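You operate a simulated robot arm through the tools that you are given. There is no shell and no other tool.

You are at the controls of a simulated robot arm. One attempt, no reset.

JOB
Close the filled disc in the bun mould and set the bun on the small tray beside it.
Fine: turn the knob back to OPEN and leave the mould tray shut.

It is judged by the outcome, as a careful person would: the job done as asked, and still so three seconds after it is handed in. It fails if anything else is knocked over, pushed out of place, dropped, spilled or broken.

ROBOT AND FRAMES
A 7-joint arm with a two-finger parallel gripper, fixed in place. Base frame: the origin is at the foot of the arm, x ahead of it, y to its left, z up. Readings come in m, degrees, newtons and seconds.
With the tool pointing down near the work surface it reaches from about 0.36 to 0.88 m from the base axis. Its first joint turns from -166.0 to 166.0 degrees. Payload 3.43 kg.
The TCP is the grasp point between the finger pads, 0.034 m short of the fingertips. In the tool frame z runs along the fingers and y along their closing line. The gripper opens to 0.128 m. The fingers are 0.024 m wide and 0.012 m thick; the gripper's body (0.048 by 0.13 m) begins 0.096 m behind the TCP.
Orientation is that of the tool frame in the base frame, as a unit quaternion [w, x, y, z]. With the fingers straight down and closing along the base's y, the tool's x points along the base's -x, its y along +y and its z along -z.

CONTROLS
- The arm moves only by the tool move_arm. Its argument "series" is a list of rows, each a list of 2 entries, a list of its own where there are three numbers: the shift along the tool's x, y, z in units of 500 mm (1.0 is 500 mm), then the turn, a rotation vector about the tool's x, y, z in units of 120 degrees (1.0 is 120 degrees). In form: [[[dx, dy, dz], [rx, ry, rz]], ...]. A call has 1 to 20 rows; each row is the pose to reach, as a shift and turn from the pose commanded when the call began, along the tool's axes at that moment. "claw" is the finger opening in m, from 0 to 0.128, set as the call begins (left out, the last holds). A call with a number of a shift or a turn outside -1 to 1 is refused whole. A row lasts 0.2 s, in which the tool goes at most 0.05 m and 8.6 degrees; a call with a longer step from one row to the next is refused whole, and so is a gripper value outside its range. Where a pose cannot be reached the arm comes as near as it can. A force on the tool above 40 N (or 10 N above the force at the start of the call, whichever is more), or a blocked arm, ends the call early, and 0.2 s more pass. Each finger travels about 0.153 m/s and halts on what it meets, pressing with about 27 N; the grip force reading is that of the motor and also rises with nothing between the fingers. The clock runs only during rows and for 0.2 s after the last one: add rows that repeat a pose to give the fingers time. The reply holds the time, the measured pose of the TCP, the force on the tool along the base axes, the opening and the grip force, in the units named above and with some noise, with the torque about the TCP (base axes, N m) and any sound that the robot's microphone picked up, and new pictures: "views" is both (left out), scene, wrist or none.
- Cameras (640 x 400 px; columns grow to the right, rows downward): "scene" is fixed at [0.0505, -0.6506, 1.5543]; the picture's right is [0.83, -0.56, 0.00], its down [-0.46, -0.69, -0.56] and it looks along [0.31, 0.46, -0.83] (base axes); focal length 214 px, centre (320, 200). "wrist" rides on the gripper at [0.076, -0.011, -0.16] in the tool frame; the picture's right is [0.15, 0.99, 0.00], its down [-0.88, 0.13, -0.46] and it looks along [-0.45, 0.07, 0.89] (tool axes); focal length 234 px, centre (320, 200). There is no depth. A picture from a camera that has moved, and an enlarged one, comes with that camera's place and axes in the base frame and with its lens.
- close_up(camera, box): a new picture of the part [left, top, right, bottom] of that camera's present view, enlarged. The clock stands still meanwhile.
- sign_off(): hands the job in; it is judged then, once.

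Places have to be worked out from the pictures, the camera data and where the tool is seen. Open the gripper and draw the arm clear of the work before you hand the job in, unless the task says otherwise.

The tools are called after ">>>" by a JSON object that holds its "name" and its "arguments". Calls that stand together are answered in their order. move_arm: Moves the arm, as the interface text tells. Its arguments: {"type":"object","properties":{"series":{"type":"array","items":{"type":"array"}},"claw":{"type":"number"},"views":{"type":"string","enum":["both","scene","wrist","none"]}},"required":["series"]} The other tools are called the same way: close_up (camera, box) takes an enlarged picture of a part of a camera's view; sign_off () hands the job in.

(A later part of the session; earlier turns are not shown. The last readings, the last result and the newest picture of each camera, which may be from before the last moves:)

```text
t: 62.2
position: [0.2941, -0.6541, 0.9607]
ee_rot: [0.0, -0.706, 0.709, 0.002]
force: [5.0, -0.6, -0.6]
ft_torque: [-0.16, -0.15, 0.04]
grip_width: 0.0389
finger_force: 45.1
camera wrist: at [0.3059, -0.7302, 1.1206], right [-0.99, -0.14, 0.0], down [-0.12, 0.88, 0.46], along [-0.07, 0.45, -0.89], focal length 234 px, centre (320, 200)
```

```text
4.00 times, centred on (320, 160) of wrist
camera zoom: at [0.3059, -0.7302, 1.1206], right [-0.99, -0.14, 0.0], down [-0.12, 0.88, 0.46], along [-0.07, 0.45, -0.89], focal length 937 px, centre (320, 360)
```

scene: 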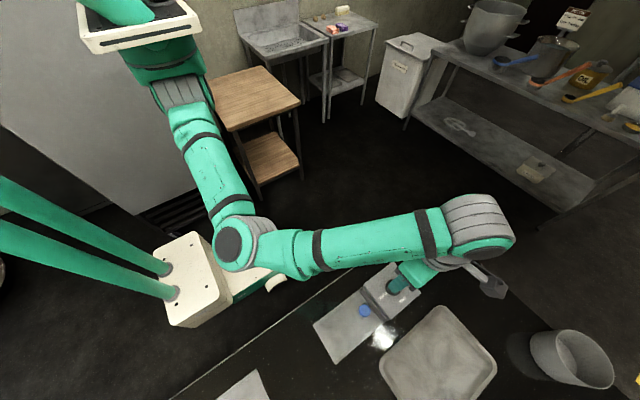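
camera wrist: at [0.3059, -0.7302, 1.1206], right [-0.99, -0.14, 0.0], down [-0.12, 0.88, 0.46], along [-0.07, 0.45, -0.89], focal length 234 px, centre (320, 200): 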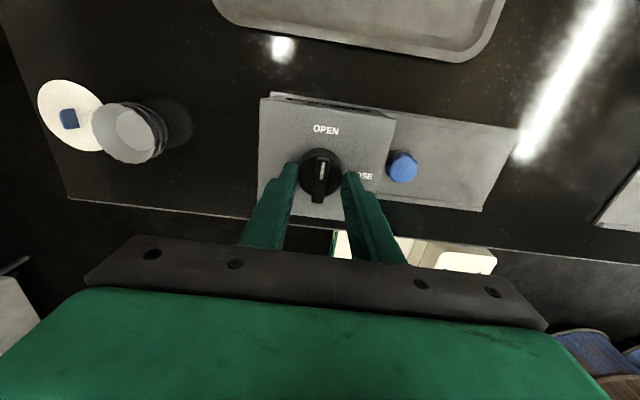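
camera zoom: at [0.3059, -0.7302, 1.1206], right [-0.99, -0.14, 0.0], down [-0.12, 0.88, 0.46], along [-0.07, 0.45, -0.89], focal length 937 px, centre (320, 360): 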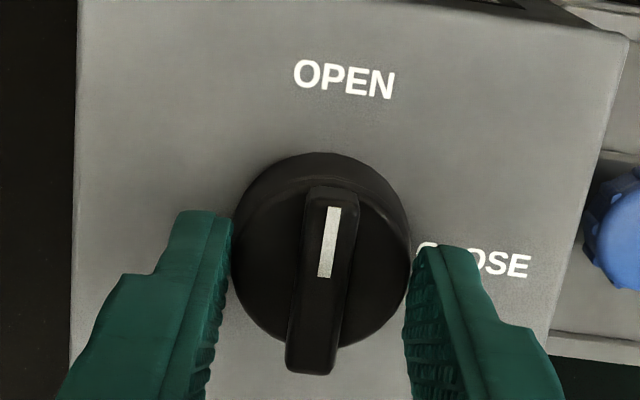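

Still on the round base's shoulder (0.039 m). I'll raise another 5 mm and try again.

>>> {"name": "move_arm", "arguments": {"series": [[[0, 0, 0], [0, 0, 0]], [[0, -0.0004, -0.006], [0, 0, 0]], [[0, -0.0004, -0.01], [0, 0, 0]], [[0, -0.0004, -0.01], [0, 0, 0]]], "claw": 0.05, "views": "none"}}

>>> {"name": "move_arm", "arguments": {"series": [[[0, 0, 0], [0, 0, 0]], [[0, 0, 0], [0, 0, 0]], [[0, 0, 0], [0, 0, 0]], [[0, 0, 0], [0, 0, 0]]], "claw": 0.005, "views": "wrist"}}

>>> {"name": "close_up", "arguments": {"camera": "wrist", "box": [240, 110, 400, 210]}}

```text
t: 63.2
position: [0.2946, -0.6537, 0.9653]
ee_rot: [-0.001, -0.706, 0.708, 0.002]
force: [0.3, 0.1, 0.4]
ft_torque: [0.04, -0.03, 0.0]
grip_width: 0.05
finger_force: 0.1
```

```text
t: 64.2
position: [0.2934, -0.6541, 0.9667]
ee_rot: [-0.001, -0.706, 0.709, 0.002]
force: [2.7, -1.5, 1.7]
ft_torque: [-0.13, -0.29, 0.0]
grip_width: 0.0109
finger_force: 44.7
camera wrist: at [0.3059, -0.7299, 1.1258], right [-0.99, -0.14, 0.0], down [-0.12, 0.88, 0.46], along [-0.07, 0.45, -0.89], focal length 234 px, centre (320, 200)
```

wrist: 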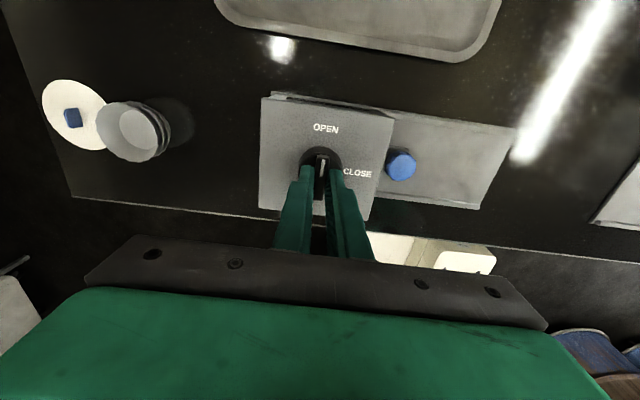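

```text
4.00 times, centred on (320, 160) of wrist
camera zoom: at [0.3059, -0.7299, 1.1258], right [-0.99, -0.14, 0.0], down [-0.12, 0.88, 0.46], along [-0.07, 0.45, -0.89], focal length 937 px, centre (320, 360)
```

zoom: 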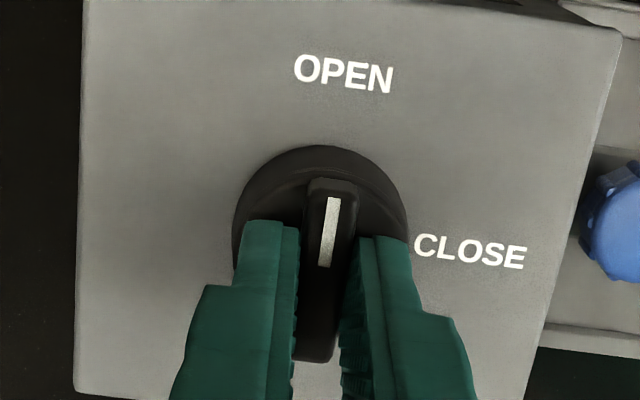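

The fingers now hold the bar itself (0.0109 m) with low loads. I'll turn the knob clockwise seen from above (toward CLOSE), first part of the way.

>>> {"name": "move_arm", "arguments": {"series": [[[0, 0, 0], [0, 0, 0.04]], [[0, 0, 0], [0, 0, 0.08]], [[0, 0, 0], [0, 0, 0.13]], [[0, 0, 0], [0, 0, 0.18]], [[0, 0, 0], [0, 0, 0.23]], [[0, 0, 0], [0, 0, 0.28]], [[0, 0, 0], [0, 0, 0.33]], [[0, 0, 0], [0, 0, 0.375]]], "views": "wrist"}}

>>> {"name": "close_up", "arguments": {"camera": "wrist", "box": [240, 110, 400, 210]}}

```text
t: 66.0
position: [0.2948, -0.6534, 0.9668]
ee_rot: [-0.002, -0.38, 0.925, 0.001]
force: [18.2, -13.0, -4.6]
ft_torque: [0.37, -1.51, 0.03]
grip_width: 0.0109
finger_force: 44.5
camera wrist: at [0.2496, -0.7156, 1.126], right [-0.8, 0.6, 0.0], down [0.54, 0.71, 0.46], along [0.27, 0.37, -0.89], focal length 234 px, centre (320, 200)
```

wrist: 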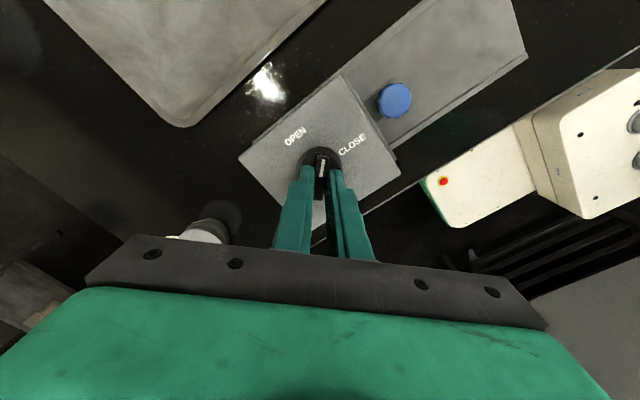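

```text
4.00 times, centred on (320, 160) of wrist
camera zoom: at [0.2496, -0.7156, 1.126], right [-0.8, 0.6, 0.0], down [0.54, 0.71, 0.46], along [0.27, 0.37, -0.89], focal length 937 px, centre (320, 360)
```

zoom: 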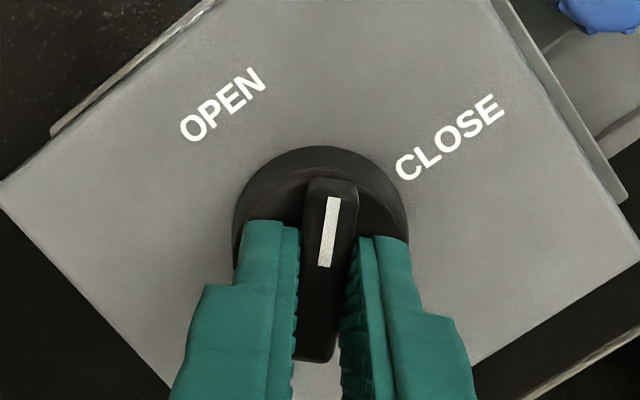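

The knob turns with the gripper and is halfway. The side load (18, -13 N) shows the knob axis is about 1.4 mm toward -y of the tool axis, so I'll correct that and finish the turn to CLOSE.

>>> {"name": "move_arm", "arguments": {"series": [[[0.001, -0.001, 0], [0, 0, 0.02]], [[0.002, -0.002, 0], [0, 0, 0.06]], [[0.002, -0.002, 0], [0, 0, 0.11]], [[0.002, -0.002, 0], [0, 0, 0.16]], [[0.002, -0.002, 0], [0, 0, 0.21]], [[0.002, -0.002, 0], [0, 0, 0.26]], [[0.002, -0.002, 0], [0, 0, 0.31]], [[0.002, -0.002, 0], [0, 0, 0.345]], [[0.002, -0.002, 0], [0, 0, 0.36]]], "views": "wrist"}}

>>> {"name": "close_up", "arguments": {"camera": "wrist", "box": [240, 110, 400, 210]}}

```text
t: 68.0
position: [0.2942, -0.6553, 0.9665]
ee_rot: [-0.001, -0.014, 1.0, 0.002]
force: [24.2, 16.7, -2.4]
ft_torque: [0.32, -1.65, -0.07]
grip_width: 0.0111
finger_force: 44.6
camera wrist: at [0.2204, -0.6689, 1.1262], right [-0.17, 0.98, 0.0], down [0.88, 0.15, 0.45], along [0.45, 0.08, -0.89], focal length 234 px, centre (320, 200)
```

wrist: 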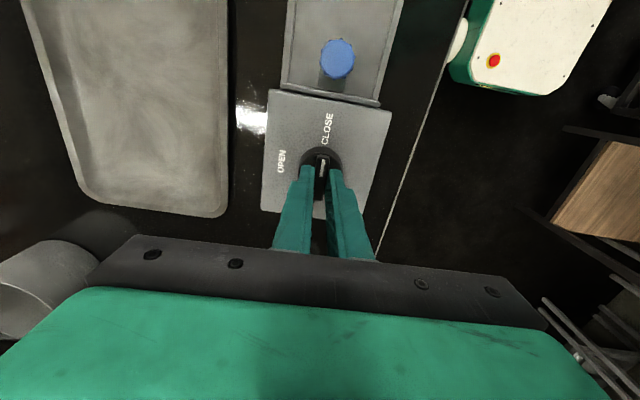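

```text
4.00 times, centred on (320, 160) of wrist
camera zoom: at [0.2204, -0.6689, 1.1262], right [-0.17, 0.98, 0.0], down [0.88, 0.15, 0.45], along [0.45, 0.08, -0.89], focal length 937 px, centre (320, 360)
```

zoom: 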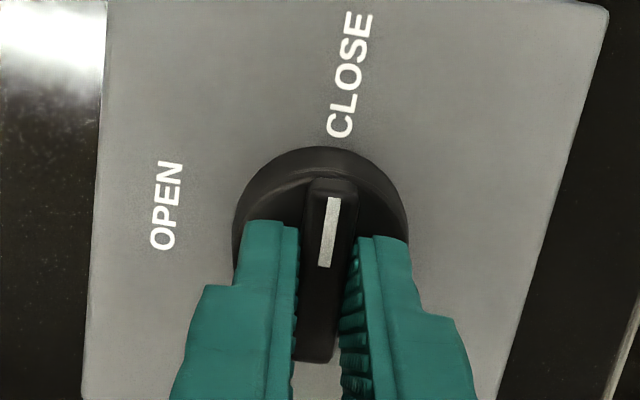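

The pointer is about 2–3° short of CLOSE. I'll relax the side load by a small shift and finish the last few degrees.

>>> {"name": "move_arm", "arguments": {"series": [[[-0.001, 0.0006, 0], [0, 0, 0]], [[-0.0016, 0.0012, 0], [0, 0, 0.008]], [[-0.0016, 0.0012, 0], [0, 0, 0.016]], [[-0.0016, 0.0012, 0], [0, 0, 0.024]], [[-0.0016, 0.0012, 0], [0, 0, 0.028]], [[-0.0016, 0.0012, 0], [0, 0, 0.028]]], "views": "wrist"}}

>>> {"name": "close_up", "arguments": {"camera": "wrist", "box": [240, 110, 400, 210]}}

```text
t: 69.4
position: [0.2953, -0.6559, 0.9669]
ee_rot: [-0.003, 0.016, 1.0, 0.001]
force: [18.2, 10.0, -4.5]
ft_torque: [-0.03, 0.8, 1.06]
grip_width: 0.0109
finger_force: 44.3
camera wrist: at [0.22, -0.6641, 1.1264], right [-0.12, 0.99, 0.0], down [0.89, 0.1, 0.45], along [0.45, 0.05, -0.89], focal length 234 px, centre (320, 200)
```

wrist: 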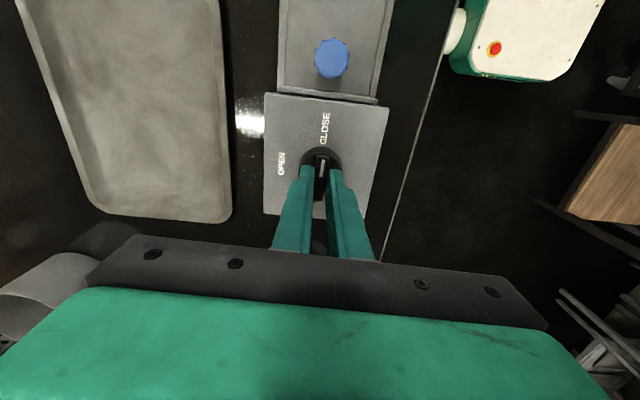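

```text
4.00 times, centred on (320, 160) of wrist
camera zoom: at [0.22, -0.6641, 1.1264], right [-0.12, 0.99, 0.0], down [0.89, 0.1, 0.45], along [0.45, 0.05, -0.89], focal length 937 px, centre (320, 360)
```

zoom: 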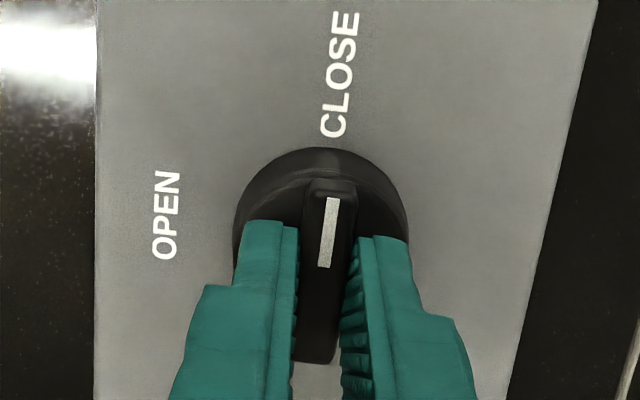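

The torque rise (1.06 N m) and the picture both say the knob is at its CLOSE stop. I'll ease back slightly and hold for about 3 s to let the mould act, listening for any sound.

>>> {"name": "move_arm", "arguments": {"series": [[[-0.001, 0.001, 0], [0, 0, -0.006]], [[-0.001, 0.001, 0], [0, 0, -0.006]], [[-0.001, 0.001, 0], [0, 0, -0.006]], [[-0.001, 0.001, 0], [0, 0, -0.006]], [[-0.001, 0.001, 0], [0, 0, -0.006]], [[-0.001, 0.001, 0], [0, 0, -0.006]], [[-0.001, 0.001, 0], [0, 0, -0.006]], [[-0.001, 0.001, 0], [0, 0, -0.006]], [[-0.001, 0.001, 0], [0, 0, -0.006]], [[-0.001, 0.001, 0], [0, 0, -0.006]], [[-0.001, 0.001, 0], [0, 0, -0.006]], [[-0.001, 0.001, 0], [0, 0, -0.006]], [[-0.001, 0.001, 0], [0, 0, -0.006]], [[-0.001, 0.001, 0], [0, 0, -0.006]]], "views": "none"}}

```text
t: 72.4
position: [0.296, -0.6551, 0.9663]
ee_rot: [-0.003, 0.01, 1.0, 0.0]
force: [-3.5, -3.8, -4.2]
ft_torque: [-0.42, 0.76, 0.9]
grip_width: 0.0108
finger_force: 44.6
```

Loads are small now and no sound was reported. I'll turn the knob back counter-clockwise toward OPEN, in two halves.

>>> {"name": "move_arm", "arguments": {"series": [[[0, 0, 0], [0, 0, -0.04]], [[0, 0, 0], [0, 0, -0.08]], [[0, 0, 0], [0, 0, -0.13]], [[0, 0, 0], [0, 0, -0.18]], [[0, 0, 0], [0, 0, -0.23]], [[0, 0, 0], [0, 0, -0.28]], [[0, 0, 0], [0, 0, -0.33]], [[0, 0, 0], [0, 0, -0.38]]], "views": "none"}}

```text
t: 74.2
position: [0.2944, -0.6547, 0.966]
ee_rot: [-0.001, -0.38, 0.925, 0.002]
force: [-3.3, -2.7, -4.3]
ft_torque: [-0.86, 0.71, 0.01]
grip_width: 0.0111
finger_force: 44.9
```

Halfway with low loads. Completing the turn to the OPEN stop.

>>> {"name": "move_arm", "arguments": {"series": [[[0, 0, 0], [0, 0, -0.04]], [[0, 0, 0], [0, 0, -0.09]], [[0, 0, 0], [0, 0, -0.14]], [[0, 0, 0], [0, 0, -0.19]], [[0, 0, 0], [0, 0, -0.24]], [[0, 0, 0], [0, 0, -0.29]], [[0, 0, 0], [0, 0, -0.34]], [[0, 0, 0], [0, 0, -0.37]], [[0, 0, 0], [0, 0, -0.385]], [[0, 0, 0], [0, 0, -0.385]]], "views": "both"}}

>>> {"name": "close_up", "arguments": {"camera": "wrist", "box": [240, 110, 400, 210]}}

```text
t: 76.4
position: [0.2947, -0.6552, 0.967]
ee_rot: [0.003, 0.711, -0.703, -0.004]
force: [-36.3, -2.0, -4.9]
ft_torque: [1.13, 0.58, -0.65]
grip_width: 0.0107
finger_force: 44.1
camera wrist: at [0.308, -0.7301, 1.1258], right [-0.99, -0.16, 0.01], down [-0.14, 0.88, 0.46], along [-0.08, 0.45, -0.89], focal length 234 px, centre (320, 200)
```

scene: 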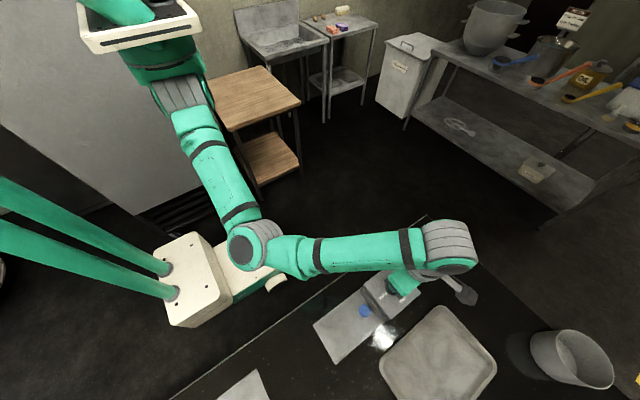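
wrist: 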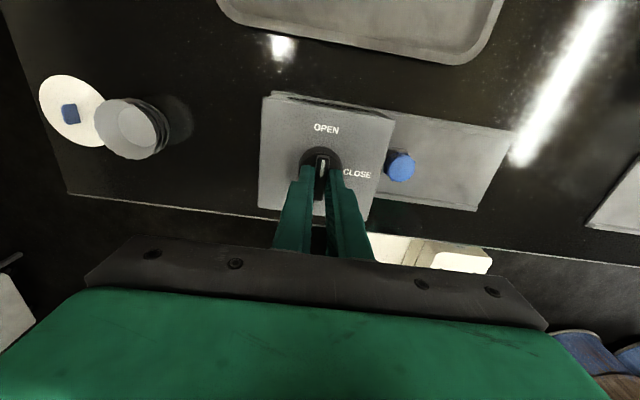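

```text
4.00 times, centred on (320, 160) of wrist
camera zoom: at [0.308, -0.7301, 1.1258], right [-0.99, -0.16, 0.01], down [-0.14, 0.88, 0.46], along [-0.08, 0.45, -0.89], focal length 937 px, centre (320, 360)
```

zoom: 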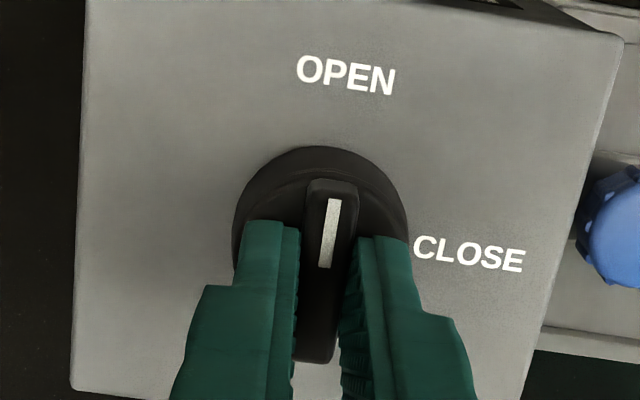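

The knob is back at OPEN against its stop, with a 36 N side load from misalignment. I'll relax that by shifting 1.5 mm toward -x, then open and lift off.

>>> {"name": "move_arm", "arguments": {"series": [[[0, 0.0015, 0], [0, 0, 0.002]], [[0, 0.003, 0], [0, 0, 0.004]], [[0, 0.003, 0], [0, 0, 0.004]]], "views": "none"}}

>>> {"name": "move_arm", "arguments": {"series": [[[0, 0, 0], [0, 0, 0]], [[0, 0, 0], [0, 0, 0]], [[0, 0, -0.03], [0, 0, 0]], [[0, 0, -0.08], [0, 0, 0]], [[0, 0, -0.14], [0, 0, 0]], [[0, 0, -0.14], [0, 0, 0]]], "claw": 0.05, "views": "wrist"}}

>>> {"name": "close_up", "arguments": {"camera": "wrist", "box": [240, 100, 400, 200]}}

```text
t: 77.2
position: [0.2945, -0.6537, 0.9669]
ee_rot: [0.0, 0.709, -0.705, -0.003]
force: [-10.7, 8.3, -4.4]
ft_torque: [0.4, 0.27, -0.3]
grip_width: 0.011
finger_force: 44.4
```

```text
t: 78.6
position: [0.2933, -0.6548, 1.0362]
ee_rot: [0.001, 0.708, -0.706, -0.002]
force: [0.4, 0.7, 0.2]
ft_torque: [-0.02, 0.02, -0.03]
grip_width: 0.05
finger_force: 0.1
camera wrist: at [0.305, -0.7303, 1.1959], right [-0.99, -0.15, 0.0], down [-0.13, 0.88, 0.46], along [-0.07, 0.45, -0.89], focal length 234 px, centre (320, 200)
```

wrist: 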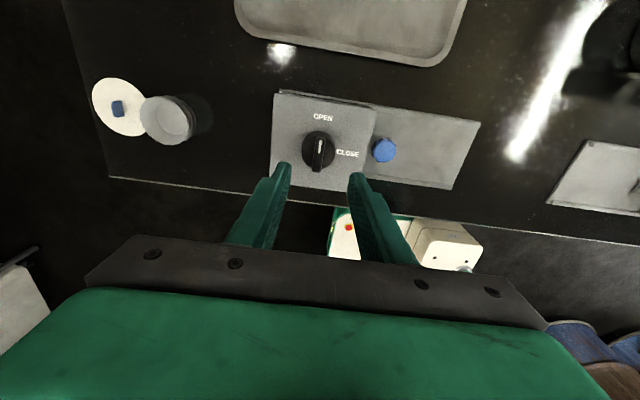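

```text
4.00 times, centred on (320, 150) of wrist
camera zoom: at [0.305, -0.7303, 1.1959], right [-0.99, -0.15, 0.0], down [-0.13, 0.88, 0.46], along [-0.07, 0.45, -0.89], focal length 937 px, centre (320, 400)
```

zoom: 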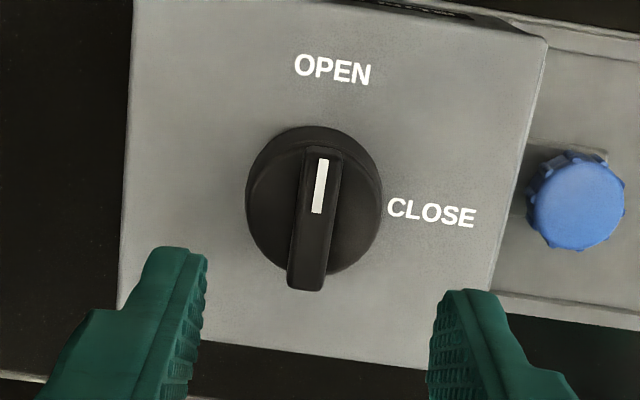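

Knob confirmed at OPEN. Now I'll turn the tool back +90° and move over the blue pull knob near x=0.20.

>>> {"name": "move_arm", "arguments": {"series": [[[0, 0.017, 0], [0, 0, 0.0682]], [[0, 0.034, 0], [0, 0, 0.1364]], [[0, 0.051, 0], [0, 0, 0.2045]], [[0, 0.068, 0], [0, 0, 0.2727]], [[0, 0.085, 0], [0, 0, 0.3409]], [[0, 0.102, 0], [0, 0, 0.4091]], [[0, 0.119, 0], [0, 0, 0.4773]], [[0, 0.136, 0.01], [0, 0, 0.5455]], [[0, 0.153, 0.03], [0, 0, 0.6136]], [[0, 0.17, 0.06], [0, 0, 0.6818]], [[0, 0.188, 0.09], [0, 0, 0.751]], [[0, 0.188, 0.1], [0, 0, 0.751]], [[0, 0.188, 0.1], [0, 0, 0.751]]], "claw": 0.06, "views": "wrist"}}

>>> {"name": "close_up", "arguments": {"camera": "wrist", "box": [240, 110, 400, 210]}}

```text
t: 81.4
position: [0.1999, -0.6566, 0.9873]
ee_rot: [-0.002, 0.0, 1.0, 0.001]
force: [0.5, -0.2, 0.0]
ft_torque: [-0.02, 0.02, 0.0]
grip_width: 0.0601
finger_force: 0.0
camera wrist: at [0.1245, -0.6669, 1.1474], right [-0.15, 0.99, 0.0], down [0.88, 0.13, 0.45], along [0.45, 0.07, -0.89], focal length 234 px, centre (320, 200)
```

wrist: 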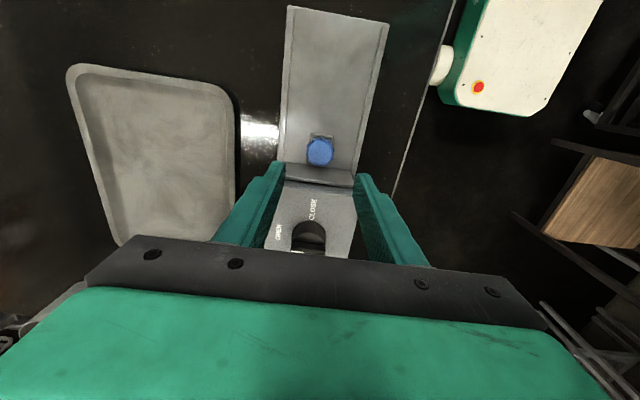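

```text
4.00 times, centred on (320, 160) of wrist
camera zoom: at [0.1245, -0.6669, 1.1474], right [-0.15, 0.99, 0.0], down [0.88, 0.13, 0.45], along [0.45, 0.07, -0.89], focal length 937 px, centre (320, 360)
```

zoom: 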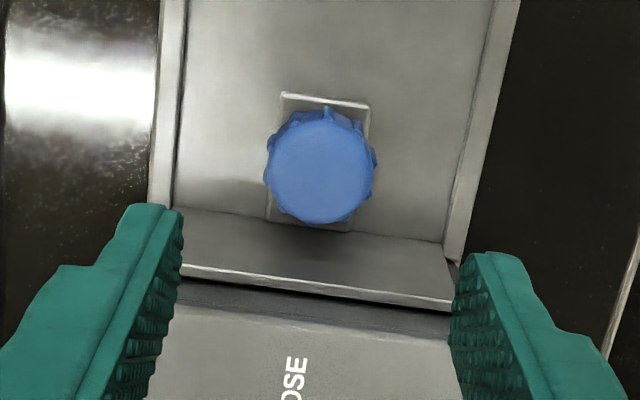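

The pull knob is almost directly below (about 3 mm further in +x). I'll correct, descend around it, and grip.

>>> {"name": "move_arm", "arguments": {"series": [[[-0.006, 0, 0.04], [0, 0, 0]], [[-0.006, 0, 0.08], [0, 0, 0]], [[-0.006, 0, 0.12], [0, 0, 0]], [[-0.006, 0, 0.15], [0, 0, 0]], [[-0.006, 0, 0.175], [0, 0, 0]], [[-0.006, 0, 0.19], [0, 0, 0]], [[-0.006, 0, 0.2], [0, 0, 0]], [[-0.006, 0, 0.2], [0, 0, 0]]], "views": "none"}}

>>> {"name": "move_arm", "arguments": {"series": [[[0, 0, 0], [0, 0, 0]], [[0, 0, 0], [0, 0, 0]], [[0, 0, 0], [0, 0, 0]]], "claw": 0.015, "views": "wrist"}}

>>> {"name": "close_up", "arguments": {"camera": "wrist", "box": [200, 110, 440, 260]}}

```text
t: 83.2
position: [0.2027, -0.655, 0.887]
ee_rot: [-0.001, -0.001, 1.0, 0.002]
force: [-0.5, -0.6, -0.1]
ft_torque: [-0.02, -0.01, 0.0]
grip_width: 0.0601
finger_force: 0.0
```

```text
t: 84.0
position: [0.2018, -0.6545, 0.8875]
ee_rot: [-0.003, -0.001, 1.0, 0.001]
force: [3.1, -0.9, -0.9]
ft_torque: [0.04, 1.24, 0.01]
grip_width: 0.0338
finger_force: 44.5
camera wrist: at [0.1262, -0.6665, 1.0467], right [-0.15, 0.99, 0.0], down [0.88, 0.13, 0.45], along [0.45, 0.07, -0.89], focal length 234 px, centre (320, 200)
```

wrist: 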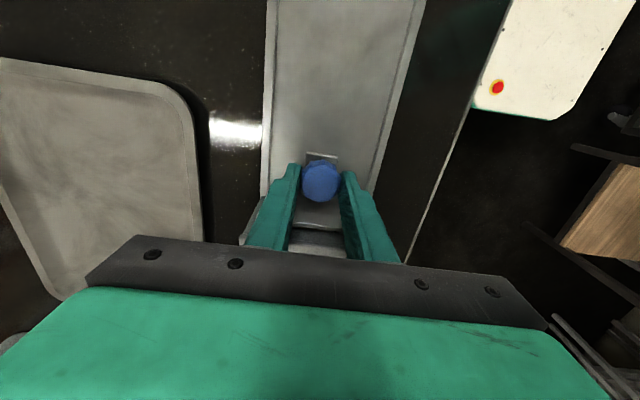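

```text
2.67 times, centred on (320, 185) of wrist
camera zoom: at [0.1262, -0.6665, 1.0467], right [-0.15, 0.99, 0.0], down [0.88, 0.13, 0.45], along [0.45, 0.07, -0.89], focal length 624 px, centre (320, 240)
```

zoom: 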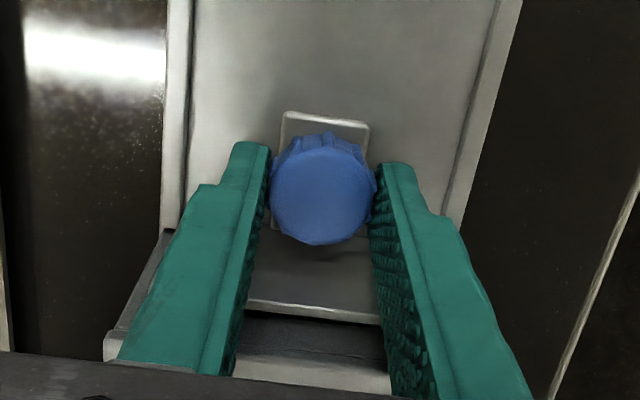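

Gripped at 0.0338 m with small loads. I'll pull the tray out toward -x slowly, checking loads along the way.

>>> {"name": "move_arm", "arguments": {"series": [[[0.004, 0, 0], [0, 0, 0]], [[0.01, 0, 0], [0, 0, 0]], [[0.018, 0, 0], [0, 0, 0]], [[0.028, 0, 0], [0, 0, 0]], [[0.038, 0, 0], [0, 0, 0]], [[0.048, 0, 0], [0, 0, 0]], [[0.058, 0, 0], [0, 0, 0]], [[0.058, 0, 0], [0, 0, 0]]], "views": "wrist"}}

>>> {"name": "close_up", "arguments": {"camera": "wrist", "box": [200, 110, 440, 260]}}

```text
t: 85.8
position: [0.174, -0.6553, 0.8872]
ee_rot: [-0.003, -0.001, 1.0, 0.002]
force: [0.5, -12.0, -15.4]
ft_torque: [-0.46, -0.49, -0.11]
grip_width: 0.0335
finger_force: 44.8
camera wrist: at [0.0986, -0.6666, 1.0467], right [-0.15, 0.99, 0.0], down [0.88, 0.13, 0.45], along [0.45, 0.07, -0.89], focal length 234 px, centre (320, 200)
```

wrist: 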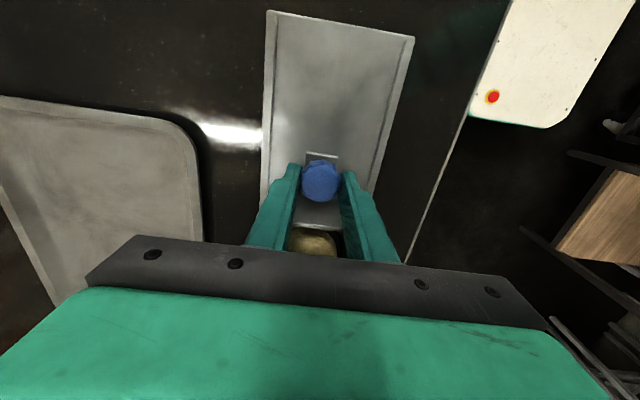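

```text
2.67 times, centred on (320, 185) of wrist
camera zoom: at [0.0986, -0.6666, 1.0467], right [-0.15, 0.99, 0.0], down [0.88, 0.13, 0.45], along [0.45, 0.07, -0.89], focal length 624 px, centre (320, 240)
```

zoom: 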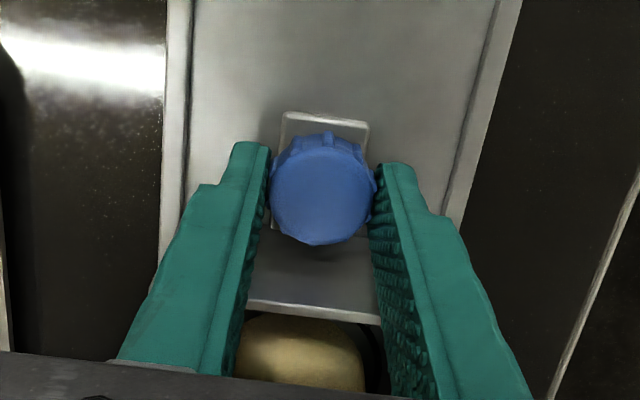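

A smooth closed bun is coming out of the mould. I'll relax the small y/z loads and keep pulling.

>>> {"name": "move_arm", "arguments": {"series": [[[0.002, -0.001, 0.0014], [0, 0, 0]], [[0.01, -0.001, 0.0014], [0, 0, 0]], [[0.02, -0.001, 0.0014], [0, 0, 0]], [[0.03, -0.001, 0.0014], [0, 0, 0]], [[0.04, -0.001, 0.0014], [0, 0, 0]], [[0.05, -0.001, 0.0014], [0, 0, 0]], [[0.06, -0.001, 0.0014], [0, 0, 0]], [[0.06, -0.001, 0.0014], [0, 0, 0]]], "views": "none"}}

```text
t: 87.6
position: [0.1428, -0.655, 0.8862]
ee_rot: [-0.001, 0.0, 1.0, 0.002]
force: [0.7, 4.4, 2.3]
ft_torque: [0.07, 0.01, 0.05]
grip_width: 0.0334
finger_force: 44.8
```

Loads are low, halfway out. Pulling another 3 cm.

>>> {"name": "move_arm", "arguments": {"series": [[[0.01, 0, 0], [0, 0, 0]], [[0.02, 0, 0], [0, 0, 0]], [[0.03, 0, 0], [0, 0, 0]], [[0.04, 0, 0], [0, 0, 0]], [[0.05, 0, 0], [0, 0, 0]], [[0.06, 0, 0], [0, 0, 0]], [[0.06, 0, 0], [0, 0, 0]]], "views": "none"}}

```text
t: 89.2
position: [0.1123, -0.6553, 0.8868]
ee_rot: [-0.004, -0.001, 1.0, 0.001]
force: [0.6, 5.7, -5.1]
ft_torque: [-0.06, -0.39, 0.01]
grip_width: 0.0334
finger_force: 44.9
```

Still smooth. I'll pull the remaining ~27 mm, slowing toward the original out position.

>>> {"name": "move_arm", "arguments": {"series": [[[0.01, 0, 0], [0, 0, 0]], [[0.02, 0, 0], [0, 0, 0]], [[0.03, 0, 0], [0, 0, 0]], [[0.038, 0, 0], [0, 0, 0]], [[0.044, 0, 0], [0, 0, 0]], [[0.05, 0, 0], [0, 0, 0]], [[0.054, 0, 0], [0, 0, 0]], [[0.054, 0, 0], [0, 0, 0]]], "views": "wrist"}}

>>> {"name": "close_up", "arguments": {"camera": "wrist", "box": [200, 110, 440, 260]}}

```text
t: 91.0
position: [0.087, -0.6554, 0.8856]
ee_rot: [-0.002, -0.001, 1.0, 0.001]
force: [-1.9, 6.0, 0.2]
ft_torque: [0.09, 0.16, 0.03]
grip_width: 0.0335
finger_force: 45.1
camera wrist: at [0.011, -0.6663, 1.0468], right [-0.15, 0.99, 0.0], down [0.88, 0.13, 0.45], along [0.45, 0.07, -0.89], focal length 234 px, centre (320, 200)
```

wrist: 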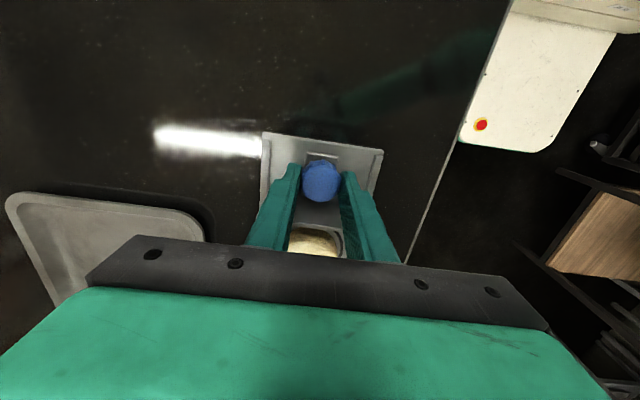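

```text
2.67 times, centred on (320, 185) of wrist
camera zoom: at [0.011, -0.6663, 1.0468], right [-0.15, 0.99, 0.0], down [0.88, 0.13, 0.45], along [0.45, 0.07, -0.89], focal length 624 px, centre (320, 240)
```

zoom: 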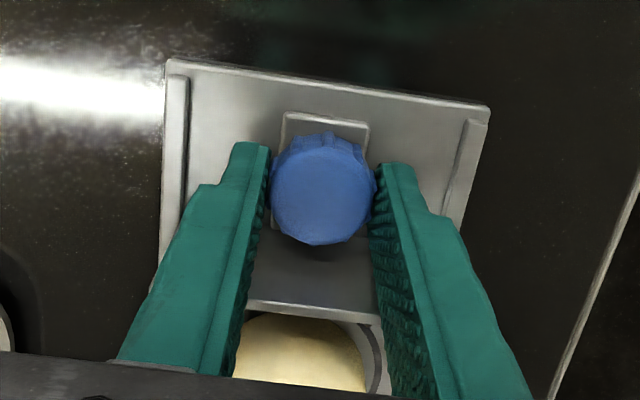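

The tray is out. I'll release the pull knob, rise, and look at the bun.

>>> {"name": "move_arm", "arguments": {"series": [[[0, 0, 0], [0, 0, 0]], [[0, 0, 0], [0, 0, 0]], [[0, 0, -0.03], [0, 0, 0]], [[0, 0, -0.08], [0, 0, 0]], [[0, 0, -0.14], [0, 0, 0]], [[-0.04, 0, -0.18], [0, 0, 0]], [[-0.09, 0, -0.2], [0, 0, 0]], [[-0.09, 0, -0.2], [0, 0, 0]]], "claw": 0.068, "views": "both"}}

>>> {"name": "close_up", "arguments": {"camera": "wrist", "box": [240, 110, 400, 210]}}

```text
t: 92.8
position: [0.132, -0.6569, 0.9858]
ee_rot: [-0.001, -0.001, 1.0, 0.001]
force: [-0.2, 1.1, 0.9]
ft_torque: [-0.02, 0.02, 0.01]
grip_width: 0.068
finger_force: 0.0
camera wrist: at [0.0567, -0.6681, 1.1456], right [-0.15, 0.99, 0.0], down [0.88, 0.13, 0.45], along [0.45, 0.07, -0.89], focal length 234 px, centre (320, 200)
```

scene: 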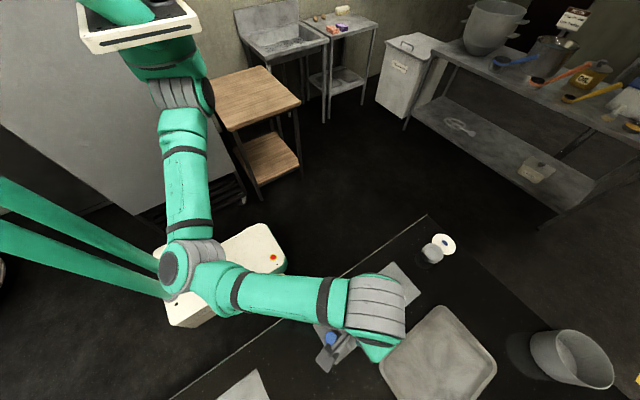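
wrist: 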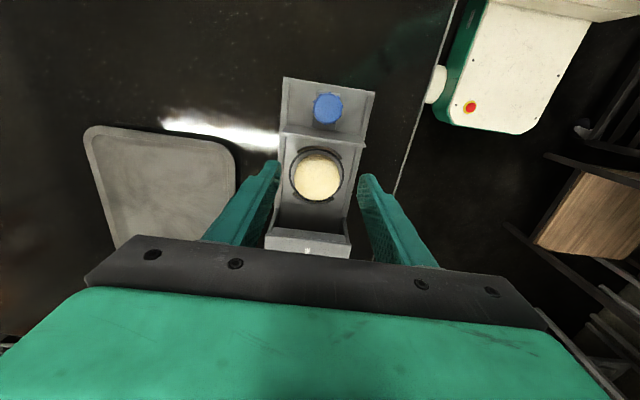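

```text
4.00 times, centred on (320, 160) of wrist
camera zoom: at [0.0567, -0.6681, 1.1456], right [-0.15, 0.99, 0.0], down [0.88, 0.13, 0.45], along [0.45, 0.07, -0.89], focal length 937 px, centre (320, 360)
```

zoom: 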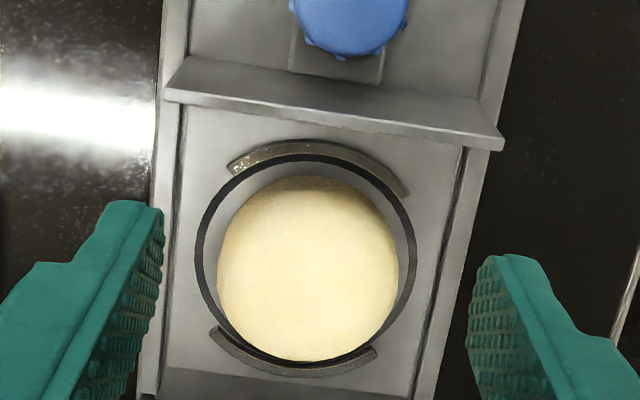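

A smooth closed bun now sits in the ring, centred near (0.174, -0.654). I'll hover lower directly over it to check alignment before descending.

>>> {"name": "move_arm", "arguments": {"series": [[[-0.04, 0.0015, 0.02], [0, 0, 0]], [[-0.08, 0.003, 0.05], [0, 0, 0]], [[-0.084, 0.003, 0.08], [0, 0, 0]], [[-0.084, 0.003, 0.09], [0, 0, 0]], [[-0.084, 0.003, 0.09], [0, 0, 0]]], "views": "wrist"}}

>>> {"name": "close_up", "arguments": {"camera": "wrist", "box": [240, 100, 400, 200]}}

```text
t: 94.0
position: [0.1745, -0.6531, 0.9405]
ee_rot: [-0.002, -0.001, 1.0, 0.001]
force: [0.1, 0.0, 1.1]
ft_torque: [0.01, -0.01, -0.02]
grip_width: 0.0677
finger_force: 0.0
camera wrist: at [0.0995, -0.665, 1.1009], right [-0.15, 0.99, 0.0], down [0.88, 0.13, 0.45], along [0.45, 0.07, -0.89], focal length 234 px, centre (320, 200)
```

wrist: 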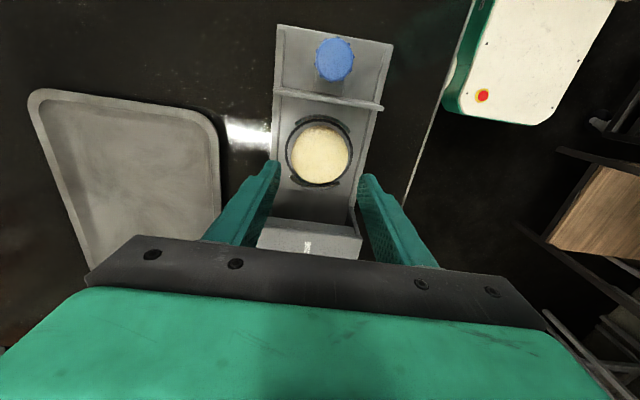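

```text
4.00 times, centred on (320, 150) of wrist
camera zoom: at [0.0995, -0.665, 1.1009], right [-0.15, 0.99, 0.0], down [0.88, 0.13, 0.45], along [0.45, 0.07, -0.89], focal length 937 px, centre (320, 400)
```

zoom: 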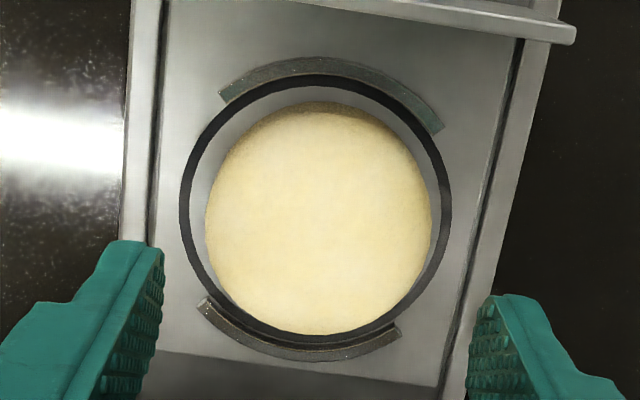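

The bun is about 3.4 mm toward -x and 1 mm toward -y of the tool axis. I'll correct and descend around it, slowing near the panel.

>>> {"name": "move_arm", "arguments": {"series": [[[0.0068, -0.002, 0.02], [0, 0, 0]], [[0.0068, -0.002, 0.045], [0, 0, 0]], [[0.0068, -0.002, 0.07], [0, 0, 0]], [[0.0068, -0.002, 0.09], [0, 0, 0]], [[0.0068, -0.002, 0.105], [0, 0, 0]], [[0.0068, -0.002, 0.114], [0, 0, 0]], [[0.0068, -0.002, 0.12], [0, 0, 0]], [[0.0068, -0.002, 0.12], [0, 0, 0]]], "views": "wrist"}}

>>> {"name": "close_up", "arguments": {"camera": "wrist", "box": [240, 110, 400, 210]}}

```text
t: 95.8
position: [0.1697, -0.6539, 0.88]
ee_rot: [-0.002, 0.0, 1.0, 0.0]
force: [-0.6, 0.3, 0.9]
ft_torque: [0.0, -0.02, 0.0]
grip_width: 0.068
finger_force: 0.1
camera wrist: at [0.0951, -0.6656, 1.0408], right [-0.15, 0.99, 0.0], down [0.88, 0.13, 0.45], along [0.45, 0.07, -0.89], focal length 234 px, centre (320, 200)
```

wrist: 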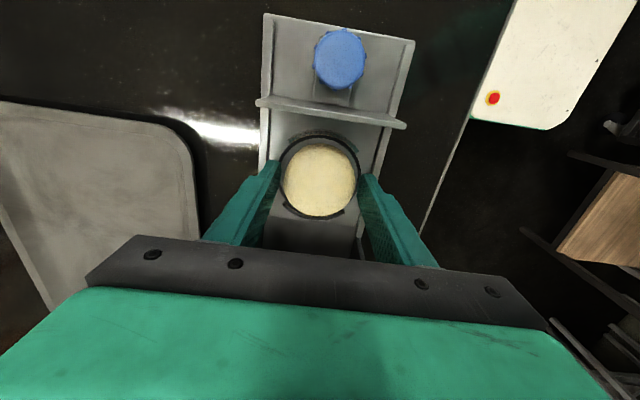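

```text
4.00 times, centred on (320, 160) of wrist
camera zoom: at [0.0951, -0.6656, 1.0408], right [-0.15, 0.99, 0.0], down [0.88, 0.13, 0.45], along [0.45, 0.07, -0.89], focal length 937 px, centre (320, 360)
```

zoom: 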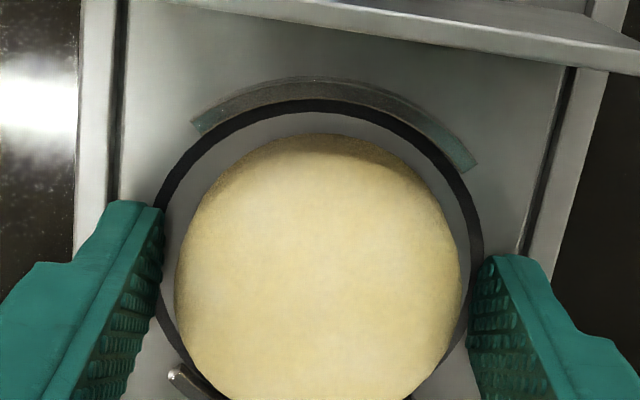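

The bun sits symmetrically between the fingers. I'll go down another 2.5 mm and close on it.

>>> {"name": "move_arm", "arguments": {"series": [[[0, 0, 0.002], [0, 0, 0]], [[0, 0, 0.004], [0, 0, 0]], [[0, 0, 0.006], [0, 0, 0]], [[0, 0, 0.006], [0, 0, 0]]], "views": "none"}}

>>> {"name": "move_arm", "arguments": {"series": [[[0, 0, 0], [0, 0, 0]], [[0, 0, 0], [0, 0, 0]], [[0, 0, 0], [0, 0, 0]], [[0, 0, 0], [0, 0, 0]]], "claw": 0.03, "views": "wrist"}}

>>> {"name": "close_up", "arguments": {"camera": "wrist", "box": [240, 110, 400, 210]}}

```text
t: 96.8
position: [0.1707, -0.6546, 0.8772]
ee_rot: [-0.001, 0.0, 1.0, 0.001]
force: [-0.7, -0.7, 0.1]
ft_torque: [0.01, 0.01, -0.04]
grip_width: 0.0678
finger_force: 0.0
```

```text
t: 97.8
position: [0.1699, -0.6546, 0.8786]
ee_rot: [-0.001, 0.0, 1.0, 0.002]
force: [0.2, 0.7, -0.2]
ft_torque: [0.0, -0.02, -0.03]
grip_width: 0.0564
finger_force: 26.8
camera wrist: at [0.095, -0.6663, 1.038], right [-0.15, 0.99, 0.0], down [0.88, 0.13, 0.45], along [0.45, 0.07, -0.89], focal length 234 px, centre (320, 200)
```

wrist: 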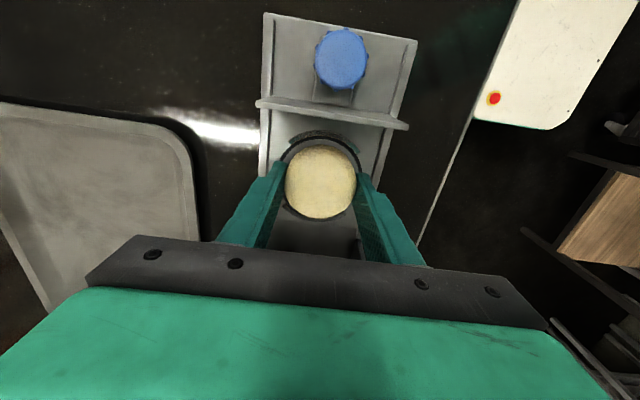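

```text
4.00 times, centred on (320, 160) of wrist
camera zoom: at [0.095, -0.6663, 1.038], right [-0.15, 0.99, 0.0], down [0.88, 0.13, 0.45], along [0.45, 0.07, -0.89], focal length 937 px, centre (320, 360)
```

zoom: 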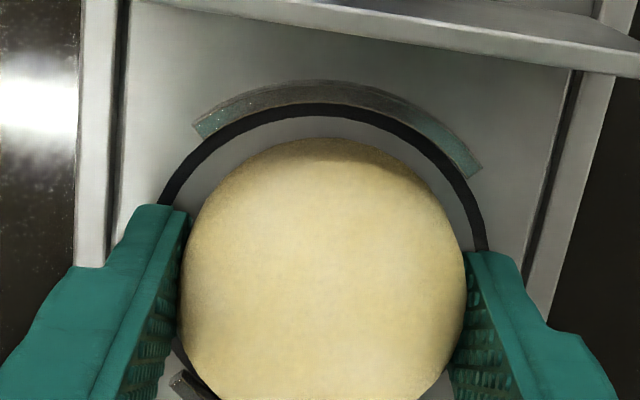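

Gripped at 0.0564 m. I'll lift 1 cm very slowly and verify the bun comes along.

>>> {"name": "move_arm", "arguments": {"series": [[[0, 0, -0.003], [0, 0, 0]], [[0, 0, -0.006], [0, 0, 0]], [[0, 0, -0.009], [0, 0, 0]], [[0, 0, -0.012], [0, 0, 0]], [[0, 0, -0.016], [0, 0, 0]], [[0, 0, -0.02], [0, 0, 0]], [[0, 0, -0.024], [0, 0, 0]]], "views": "wrist"}}

>>> {"name": "close_up", "arguments": {"camera": "wrist", "box": [240, 110, 400, 210]}}

```text
t: 99.4
position: [0.1693, -0.6545, 0.8901]
ee_rot: [-0.003, -0.001, 1.0, 0.001]
force: [-0.6, 0.4, -0.8]
ft_torque: [0.04, 0.0, 0.03]
grip_width: 0.0567
finger_force: 26.7
camera wrist: at [0.0944, -0.6662, 1.0507], right [-0.15, 0.99, 0.0], down [0.88, 0.13, 0.45], along [0.45, 0.07, -0.89], focal length 234 px, centre (320, 200)
```

wrist: 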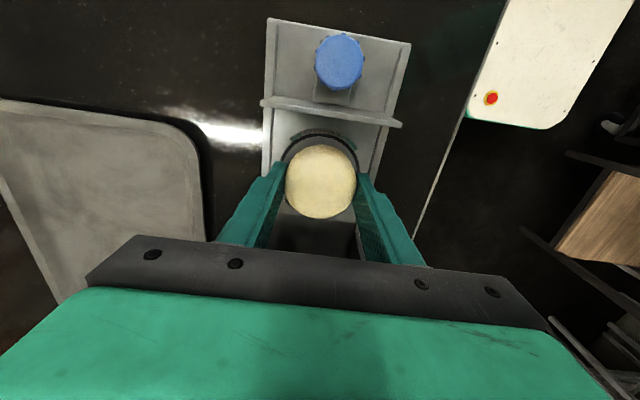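

```text
4.00 times, centred on (320, 160) of wrist
camera zoom: at [0.0944, -0.6662, 1.0507], right [-0.15, 0.99, 0.0], down [0.88, 0.13, 0.45], along [0.45, 0.07, -0.89], focal length 937 px, centre (320, 360)
```

zoom: 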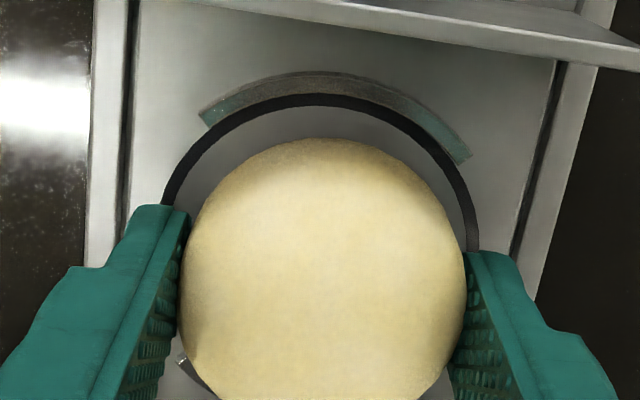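

The bun is lifted and stable in the fingers. I'll raise further, gently.

>>> {"name": "move_arm", "arguments": {"series": [[[0, 0, -0.01], [0, 0, 0]], [[0, 0, -0.03], [0, 0, 0]], [[0, 0, -0.05], [0, 0, 0]], [[0, 0, -0.07], [0, 0, 0]], [[0, 0, -0.09], [0, 0, 0]], [[0, 0, -0.11], [0, 0, 0]], [[0, 0, -0.13], [0, 0, 0]], [[0, 0, -0.15], [0, 0, 0]], [[0, 0, -0.165], [0, 0, 0]], [[0, 0, -0.175], [0, 0, 0]], [[0, 0, -0.18], [0, 0, 0]]], "views": "wrist"}}

```text
t: 101.8
position: [0.1709, -0.6546, 0.9813]
ee_rot: [-0.002, -0.001, 1.0, 0.001]
force: [0.1, 0.3, -0.4]
ft_torque: [0.0, 0.01, -0.01]
grip_width: 0.0565
finger_force: 27.2
camera wrist: at [0.0952, -0.6665, 1.1411], right [-0.15, 0.99, 0.0], down [0.88, 0.13, 0.45], along [0.45, 0.07, -0.89], focal length 234 px, centre (320, 200)
```

wrist: 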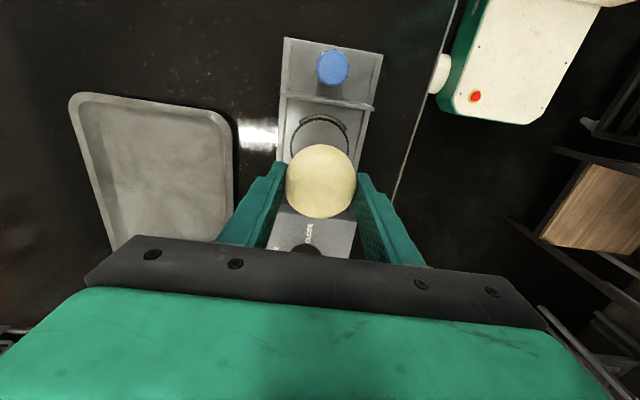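

The bun is secure at z≈0.98. Now I'll carry it gently over the tray to about (0.21, -0.845), within reach and inside its rim.

>>> {"name": "move_arm", "arguments": {"series": [[[-0.003, -0.012, 0], [0, 0, 0]], [[-0.008, -0.035, 0], [0, 0, 0]], [[-0.015, -0.068, 0], [0, 0, 0]], [[-0.022, -0.103, 0], [0, 0, 0]], [[-0.03, -0.14, 0], [0, 0, 0]], [[-0.038, -0.178, 0], [0, 0, 0]], [[-0.046, -0.216, 0], [0, 0, 0]], [[-0.054, -0.254, 0], [0, 0, 0]], [[-0.062, -0.292, 0], [0, 0, 0]], [[-0.069, -0.328, 0], [0, 0, 0]], [[-0.075, -0.356, 0], [0, 0, 0]], [[-0.079, -0.374, 0], [0, 0, 0]], [[-0.08, -0.38, 0], [0, 0, 0]], [[-0.08, -0.38, 0], [0, 0, 0]]], "views": "both"}}

>>> {"name": "close_up", "arguments": {"camera": "wrist", "box": [180, 60, 460, 235]}}

```text
t: 104.8
position: [0.2022, -0.8108, 0.9784]
ee_rot: [-0.003, -0.001, 1.0, 0.001]
force: [0.3, -0.4, -0.9]
ft_torque: [0.0, 0.0, 0.01]
grip_width: 0.0566
finger_force: 27.6
out of reach, approached as far as the arm can: row 10, 11, 12, 13, 14
camera wrist: at [0.1285, -0.822, 1.1386], right [-0.15, 0.99, 0.0], down [0.88, 0.13, 0.45], along [0.45, 0.07, -0.89], focal length 234 px, centre (320, 200)
```

scene: 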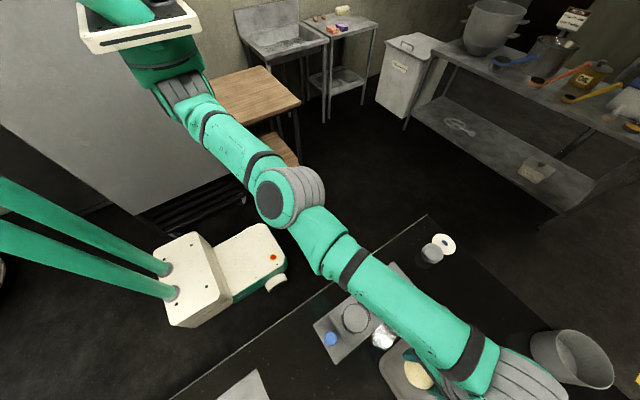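
wrist: 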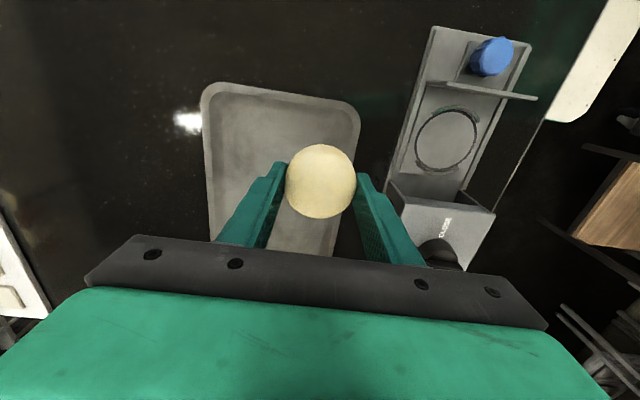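

```text
2.29 times, centred on (320, 148) of wrist
camera zoom: at [0.1285, -0.822, 1.1386], right [-0.15, 0.99, 0.0], down [0.88, 0.13, 0.45], along [0.45, 0.07, -0.89], focal length 535 px, centre (320, 320)
```

zoom: 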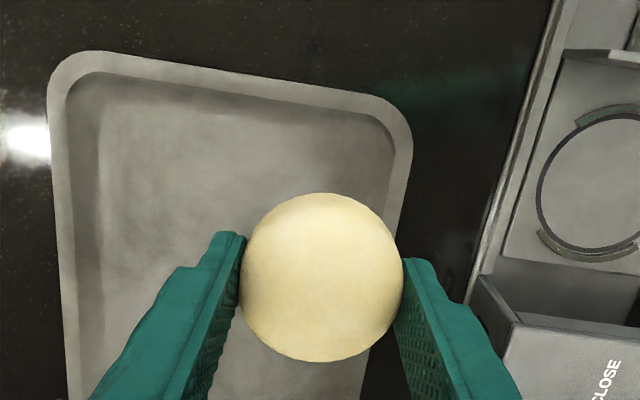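

The arm ran out of reach at this height (stopped near (0.202, -0.811)). Reach should grow nearer the work surface, so I'll move to a slightly smaller x and lower height, still well above the rim.

>>> {"name": "move_arm", "arguments": {"series": [[[0.006, 0.004, 0.012], [0, 0, 0]], [[0.012, 0.008, 0.024], [0, 0, 0]], [[0.018, 0.012, 0.036], [0, 0, 0]], [[0.024, 0.016, 0.048], [0, 0, 0]], [[0.03, 0.02, 0.06], [0, 0, 0]], [[0.03, 0.02, 0.06], [0, 0, 0]]], "views": "wrist"}}

>>> {"name": "close_up", "arguments": {"camera": "wrist", "box": [180, 60, 460, 235]}}

```text
t: 106.2
position: [0.1882, -0.7992, 0.9491]
ee_rot: [-0.002, 0.0, 1.0, 0.001]
force: [0.4, -0.8, -1.4]
ft_torque: [0.0, -0.02, 0.01]
grip_width: 0.0567
finger_force: 27.3
camera wrist: at [0.1133, -0.8115, 1.1096], right [-0.15, 0.99, 0.0], down [0.88, 0.13, 0.45], along [0.45, 0.07, -0.89], focal length 234 px, centre (320, 200)
```

wrist: 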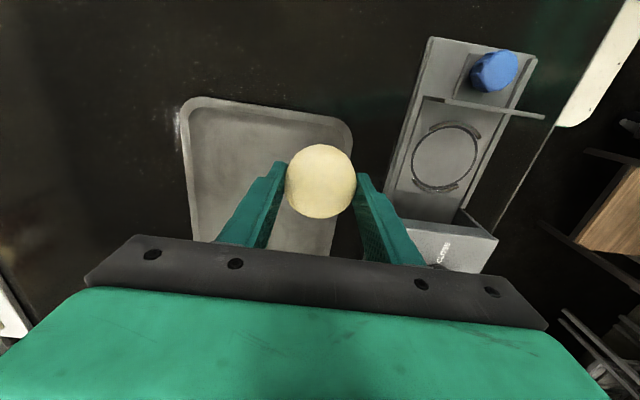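

```text
2.29 times, centred on (320, 148) of wrist
camera zoom: at [0.1133, -0.8115, 1.1096], right [-0.15, 0.99, 0.0], down [0.88, 0.13, 0.45], along [0.45, 0.07, -0.89], focal length 535 px, centre (320, 320)
```

zoom: 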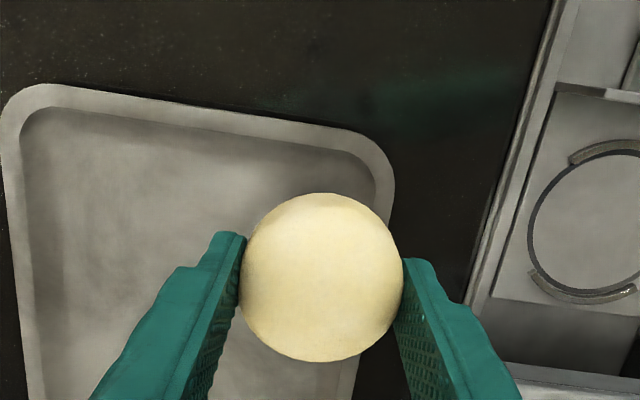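

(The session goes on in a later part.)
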